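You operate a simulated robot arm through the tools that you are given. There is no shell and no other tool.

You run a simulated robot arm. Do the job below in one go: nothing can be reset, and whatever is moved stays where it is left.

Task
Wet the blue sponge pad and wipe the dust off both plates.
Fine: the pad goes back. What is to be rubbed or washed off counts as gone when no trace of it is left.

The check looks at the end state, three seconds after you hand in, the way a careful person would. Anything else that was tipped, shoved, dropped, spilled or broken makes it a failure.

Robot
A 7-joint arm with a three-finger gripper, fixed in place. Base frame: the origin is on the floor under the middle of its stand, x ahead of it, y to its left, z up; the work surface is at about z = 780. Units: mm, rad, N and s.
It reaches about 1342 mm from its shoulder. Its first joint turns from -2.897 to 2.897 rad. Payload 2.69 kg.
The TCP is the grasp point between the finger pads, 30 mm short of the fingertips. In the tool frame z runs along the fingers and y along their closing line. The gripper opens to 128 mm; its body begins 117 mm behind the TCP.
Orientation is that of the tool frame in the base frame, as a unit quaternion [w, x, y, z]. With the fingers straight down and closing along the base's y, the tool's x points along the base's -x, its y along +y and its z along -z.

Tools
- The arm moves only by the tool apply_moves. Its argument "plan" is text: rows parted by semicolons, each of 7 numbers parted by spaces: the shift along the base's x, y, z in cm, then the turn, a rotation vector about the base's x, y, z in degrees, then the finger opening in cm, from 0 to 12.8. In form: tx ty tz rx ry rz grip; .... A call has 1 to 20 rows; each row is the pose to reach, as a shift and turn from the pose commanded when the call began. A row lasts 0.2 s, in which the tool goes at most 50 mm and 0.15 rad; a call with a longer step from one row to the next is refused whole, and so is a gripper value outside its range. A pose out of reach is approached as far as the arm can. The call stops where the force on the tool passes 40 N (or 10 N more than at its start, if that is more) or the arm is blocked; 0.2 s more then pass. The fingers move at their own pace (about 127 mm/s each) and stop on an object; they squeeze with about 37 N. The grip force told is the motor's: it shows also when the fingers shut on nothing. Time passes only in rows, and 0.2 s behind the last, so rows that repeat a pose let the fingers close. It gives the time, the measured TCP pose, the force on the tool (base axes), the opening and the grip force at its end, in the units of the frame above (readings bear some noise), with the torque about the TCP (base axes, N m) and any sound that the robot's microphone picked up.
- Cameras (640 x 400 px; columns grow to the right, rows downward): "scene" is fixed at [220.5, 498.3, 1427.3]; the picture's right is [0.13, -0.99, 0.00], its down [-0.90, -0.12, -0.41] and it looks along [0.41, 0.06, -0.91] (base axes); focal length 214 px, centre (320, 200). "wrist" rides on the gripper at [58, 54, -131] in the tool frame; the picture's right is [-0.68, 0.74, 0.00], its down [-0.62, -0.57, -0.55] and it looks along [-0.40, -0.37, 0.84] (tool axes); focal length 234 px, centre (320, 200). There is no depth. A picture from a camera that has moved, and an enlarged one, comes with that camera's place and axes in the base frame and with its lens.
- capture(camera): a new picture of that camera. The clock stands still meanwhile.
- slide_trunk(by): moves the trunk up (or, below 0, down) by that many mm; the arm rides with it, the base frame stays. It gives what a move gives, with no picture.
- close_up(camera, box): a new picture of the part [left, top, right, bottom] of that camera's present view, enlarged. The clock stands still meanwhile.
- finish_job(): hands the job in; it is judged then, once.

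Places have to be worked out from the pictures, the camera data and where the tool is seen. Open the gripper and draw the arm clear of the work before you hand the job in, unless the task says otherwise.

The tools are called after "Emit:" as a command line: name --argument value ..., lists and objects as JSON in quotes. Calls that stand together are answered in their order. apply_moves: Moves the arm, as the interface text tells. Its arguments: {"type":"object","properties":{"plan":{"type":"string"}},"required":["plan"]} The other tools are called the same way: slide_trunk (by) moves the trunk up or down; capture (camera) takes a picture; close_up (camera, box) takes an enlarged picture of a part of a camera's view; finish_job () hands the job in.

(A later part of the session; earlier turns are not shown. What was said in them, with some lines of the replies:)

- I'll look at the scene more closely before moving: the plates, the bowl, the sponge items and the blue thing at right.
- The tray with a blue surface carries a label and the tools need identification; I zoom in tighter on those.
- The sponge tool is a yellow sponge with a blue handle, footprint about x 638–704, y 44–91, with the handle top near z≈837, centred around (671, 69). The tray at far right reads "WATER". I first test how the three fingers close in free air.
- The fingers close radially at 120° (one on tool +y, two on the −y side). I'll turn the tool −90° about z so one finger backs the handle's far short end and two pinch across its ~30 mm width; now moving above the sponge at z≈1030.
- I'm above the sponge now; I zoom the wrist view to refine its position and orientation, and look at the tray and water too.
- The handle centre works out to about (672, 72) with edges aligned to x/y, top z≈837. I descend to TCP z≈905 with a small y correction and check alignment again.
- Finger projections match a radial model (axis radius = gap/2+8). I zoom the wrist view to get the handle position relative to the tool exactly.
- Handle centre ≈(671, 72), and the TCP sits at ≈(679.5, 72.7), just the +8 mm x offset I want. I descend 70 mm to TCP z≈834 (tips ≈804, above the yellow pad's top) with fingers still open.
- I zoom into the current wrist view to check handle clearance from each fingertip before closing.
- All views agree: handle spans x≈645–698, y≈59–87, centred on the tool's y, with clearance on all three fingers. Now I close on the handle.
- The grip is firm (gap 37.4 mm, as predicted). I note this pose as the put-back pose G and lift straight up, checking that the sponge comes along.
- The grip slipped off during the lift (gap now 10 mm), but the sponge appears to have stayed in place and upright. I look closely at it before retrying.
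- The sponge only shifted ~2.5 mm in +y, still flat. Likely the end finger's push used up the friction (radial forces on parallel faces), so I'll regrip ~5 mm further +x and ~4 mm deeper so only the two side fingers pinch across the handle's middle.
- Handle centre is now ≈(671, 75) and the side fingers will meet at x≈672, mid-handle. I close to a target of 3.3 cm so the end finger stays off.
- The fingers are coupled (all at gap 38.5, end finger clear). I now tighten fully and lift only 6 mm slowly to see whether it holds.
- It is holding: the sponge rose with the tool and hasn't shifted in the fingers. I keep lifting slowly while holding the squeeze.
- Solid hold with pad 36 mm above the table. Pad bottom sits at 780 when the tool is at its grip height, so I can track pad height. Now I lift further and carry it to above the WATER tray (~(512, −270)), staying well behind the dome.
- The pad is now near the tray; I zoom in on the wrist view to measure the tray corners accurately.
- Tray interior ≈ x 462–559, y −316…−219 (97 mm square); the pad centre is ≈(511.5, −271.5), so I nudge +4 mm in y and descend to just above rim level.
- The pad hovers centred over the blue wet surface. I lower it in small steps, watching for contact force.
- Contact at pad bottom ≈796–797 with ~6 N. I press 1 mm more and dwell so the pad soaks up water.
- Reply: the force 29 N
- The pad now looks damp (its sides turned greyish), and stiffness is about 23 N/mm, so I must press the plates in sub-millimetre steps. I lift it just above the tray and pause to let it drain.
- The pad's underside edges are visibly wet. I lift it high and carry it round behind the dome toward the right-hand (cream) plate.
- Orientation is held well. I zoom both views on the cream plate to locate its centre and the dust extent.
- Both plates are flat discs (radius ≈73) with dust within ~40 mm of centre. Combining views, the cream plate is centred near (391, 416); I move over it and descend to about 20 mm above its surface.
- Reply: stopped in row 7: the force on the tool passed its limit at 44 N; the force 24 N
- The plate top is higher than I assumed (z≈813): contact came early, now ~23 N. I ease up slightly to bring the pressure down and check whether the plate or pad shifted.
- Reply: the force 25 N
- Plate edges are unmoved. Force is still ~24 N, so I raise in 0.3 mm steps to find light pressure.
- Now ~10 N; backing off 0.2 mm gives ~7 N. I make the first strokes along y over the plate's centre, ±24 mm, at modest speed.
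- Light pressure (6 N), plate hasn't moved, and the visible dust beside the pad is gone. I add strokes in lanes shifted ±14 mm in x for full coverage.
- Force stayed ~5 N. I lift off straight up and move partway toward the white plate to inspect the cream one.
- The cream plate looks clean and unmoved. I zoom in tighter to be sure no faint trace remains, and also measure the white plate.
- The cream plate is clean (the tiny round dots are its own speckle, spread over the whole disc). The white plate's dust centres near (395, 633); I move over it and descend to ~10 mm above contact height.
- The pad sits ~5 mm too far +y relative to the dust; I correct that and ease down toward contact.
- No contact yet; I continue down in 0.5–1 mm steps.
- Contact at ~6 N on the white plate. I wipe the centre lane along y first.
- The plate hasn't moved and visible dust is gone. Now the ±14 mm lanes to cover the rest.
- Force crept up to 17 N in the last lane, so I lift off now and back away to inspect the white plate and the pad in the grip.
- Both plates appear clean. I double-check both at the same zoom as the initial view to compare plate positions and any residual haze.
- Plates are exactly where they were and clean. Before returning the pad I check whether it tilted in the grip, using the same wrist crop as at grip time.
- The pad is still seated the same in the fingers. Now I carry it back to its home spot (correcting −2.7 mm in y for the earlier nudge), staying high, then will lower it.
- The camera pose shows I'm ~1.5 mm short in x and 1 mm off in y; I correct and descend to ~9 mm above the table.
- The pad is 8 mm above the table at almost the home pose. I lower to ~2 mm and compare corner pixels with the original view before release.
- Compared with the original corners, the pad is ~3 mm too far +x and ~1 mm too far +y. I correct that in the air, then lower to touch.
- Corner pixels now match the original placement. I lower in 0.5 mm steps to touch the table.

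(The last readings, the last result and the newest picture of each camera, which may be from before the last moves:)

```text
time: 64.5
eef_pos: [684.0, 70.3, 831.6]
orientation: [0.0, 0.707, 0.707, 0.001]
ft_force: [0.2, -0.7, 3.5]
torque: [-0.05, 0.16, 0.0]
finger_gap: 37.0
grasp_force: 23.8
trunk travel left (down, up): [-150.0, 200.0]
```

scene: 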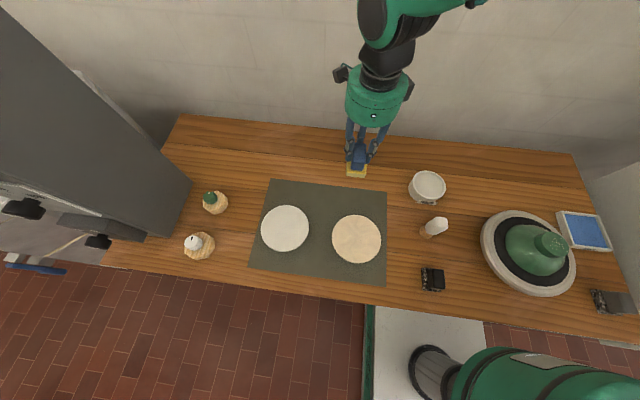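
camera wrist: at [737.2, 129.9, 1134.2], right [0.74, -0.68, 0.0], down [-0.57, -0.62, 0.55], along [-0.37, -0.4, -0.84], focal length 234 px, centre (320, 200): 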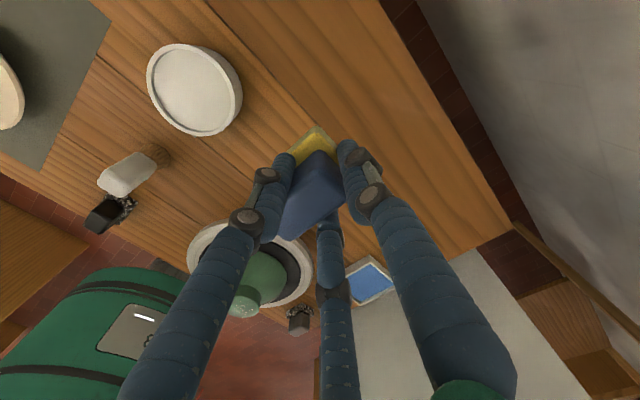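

Pad is touching the table at 3.5 N. I open the fingers gradually, staying still.

Emit:
apply_moves --plan "0 0 0 0 0 0 3; 0 0 0 0 0 0 3.7; 0 0 0 0 0 0 4.2; 0 0 0 0 0 0 5; 0 0 0 0 0 0 6.5; 0 0 0 0 0 0 8; 0 0 0 0 0 0 8"

Emit:
close_up --camera "scene" --box '[440, 150, 490, 190]'

Emit:
close_up --camera "wrist" --box '[240, 100, 400, 250]'

```text
time: 66.1
eef_pos: [683.7, 69.9, 831.7]
orientation: [0.0, 0.707, 0.707, 0.001]
ft_force: [0.6, -0.1, -0.1]
torque: [0.0, 0.0, 0.02]
finger_gap: 80.0
grasp_force: 0.1
trunk travel left (down, up): [-150.0, 200.0]
```

```text
10.00 times, centred on (465, 170) of scene
camera zoom: at [220.5, 498.3, 1427.3], right [0.13, -0.99, 0.0], down [-0.9, -0.12, -0.41], along [0.41, 0.06, -0.91], focal length 2145 px, centre (-1130, 500)
```

zoom: 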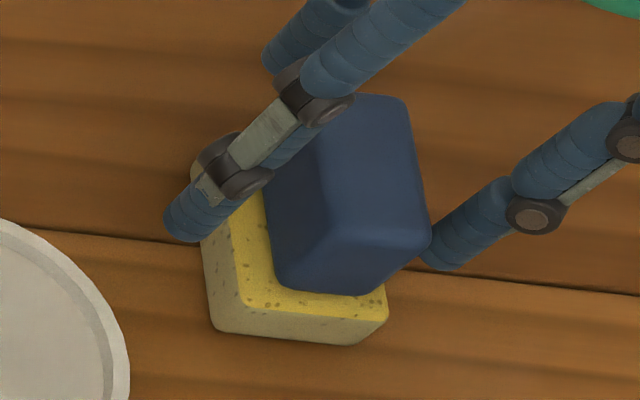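

```text
2.67 times, centred on (320, 175) of wrist
camera zoom: at [736.3, 128.1, 960.5], right [0.74, -0.68, 0.0], down [-0.57, -0.62, 0.55], along [-0.37, -0.4, -0.84], focal length 624 px, centre (320, 267)
```

zoom: 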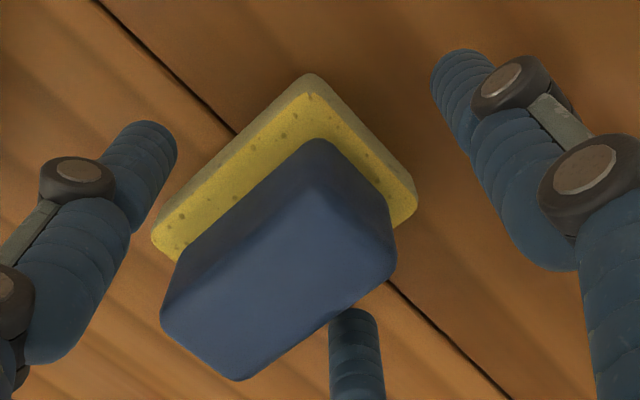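

The pad is back within ~2–3 mm of its original spot, upright and released. I raise the arm straight up with fingers open.

Emit:
apply_moves --plan "0 0 1 0 0 0 8; 0 0 3 0 0 0 8; 0 0 6 0 0 0 8; 0 0 10 0 0 0 8; 0 0 14 0 0 0 8; 0 0 18 0 0 0 8; 0 0 22 0 0 0 8; 0 0 25 0 0 0 8; 0 0 25 0 0 0 8"

Emit:
capture --camera "scene"

Emit:
close_up --camera "scene" --box '[440, 150, 490, 190]'

Emit:
close_up --camera "scene" --box '[460, 180, 640, 330]'

Emit:
close_up --camera "scene" --box '[240, 170, 400, 290]'

```text
time: 68.1
eef_pos: [683.4, 69.9, 1081.5]
orientation: [0.001, 0.707, 0.707, 0.002]
ft_force: [-0.8, 0.5, -0.1]
torque: [0.01, -0.02, -0.03]
finger_gap: 80.3
grasp_force: 0.1
trunk travel left (down, up): [-150.0, 200.0]
```

```text
taken
```

scene: 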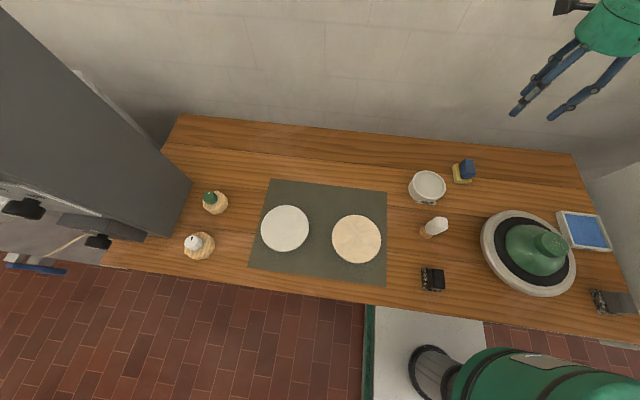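

```text
10.00 times, centred on (465, 170) of scene
camera zoom: at [220.5, 498.3, 1427.3], right [0.13, -0.99, 0.0], down [-0.9, -0.12, -0.41], along [0.41, 0.06, -0.91], focal length 2145 px, centre (-1130, 500)
```

zoom: 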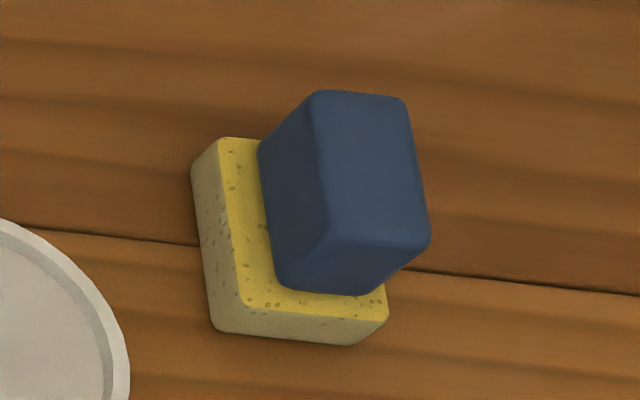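

```text
2.67 times, centred on (550, 255) of scene
camera zoom: at [220.5, 498.3, 1427.3], right [0.13, -0.99, 0.0], down [-0.9, -0.12, -0.41], along [0.41, 0.06, -0.91], focal length 572 px, centre (-293, 53)
```

zoom: 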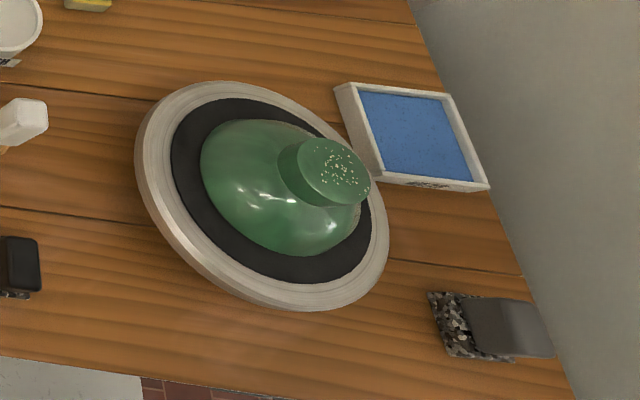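

```text
3.33 times, centred on (320, 230) of scene
camera zoom: at [220.5, 498.3, 1427.3], right [0.13, -0.99, 0.0], down [-0.9, -0.12, -0.41], along [0.41, 0.06, -0.91], focal length 715 px, centre (320, 100)
```

zoom: 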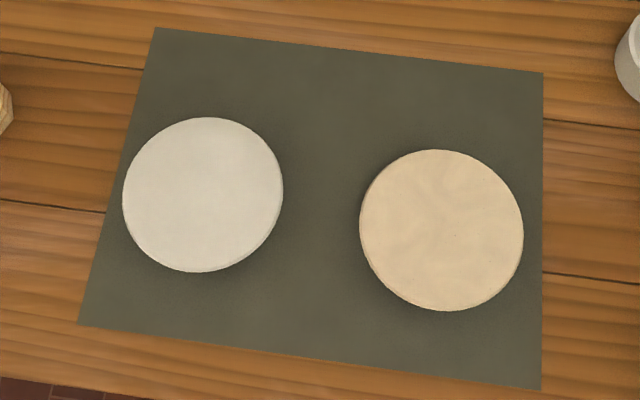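

Everything is in place: tray, dome, bowl, plates unmoved; both plates spotless; pad back at its spot. I raise the arm a bit more and open fully before handing in.

Emit:
apply_moves --plan "0 0 3 0 0 0 10; 0 0 6 0 0 0 12; 0 0 8 0 0 0 12.8; 0 0 8 0 0 0 12.8"

Emit:
capture --camera "scene"

```text
time: 69.1
eef_pos: [684.6, 69.7, 1162.5]
orientation: [0.0, 0.708, 0.707, 0.001]
ft_force: [-0.4, 0.3, 0.5]
torque: [0.0, -0.01, -0.05]
finger_gap: 128.1
grasp_force: 0.0
trunk travel left (down, up): [-150.0, 200.0]
```

```text
taken
```

scene: 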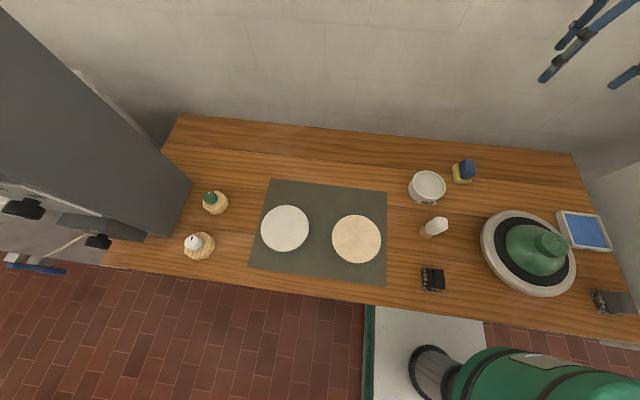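

The arm is clear with the gripper fully open, the plates are clean, and the pad is back in place, so I hand in the job.

Emit:
finish_job

```text
The job is handed in.
```

I wet the blue-handled sponge in the WATER tray, wiped both plates, and put the sponge back. I've handed the job in but have no verdict yet.

- **Plates:** no dust shows on either plate in the enlarged pictures. The small dots left on the cream plate look like its own pattern, because they cover the whole disc. Neither plate moved.
- **Sponge:** it is back upright, about 2–3 mm from where it started. My first grip slipped off and nudged it about 3 mm on the table, and I allowed for that when putting it back.
- **Contact force:** my first touch on the cream plate was harder than planned (44 N), because the plate is taller than I had judged. The plate didn't move. The wiping strokes after that were mostly around 5–9 N, though the white plate read 17 N at the end of its last stroke.
- **Everything else:** nothing else looks moved, tipped or spilled. The arm is raised clear with the gripper fully open.

I took "blue sponge pad" to mean the yellow sponge with the blue handle.
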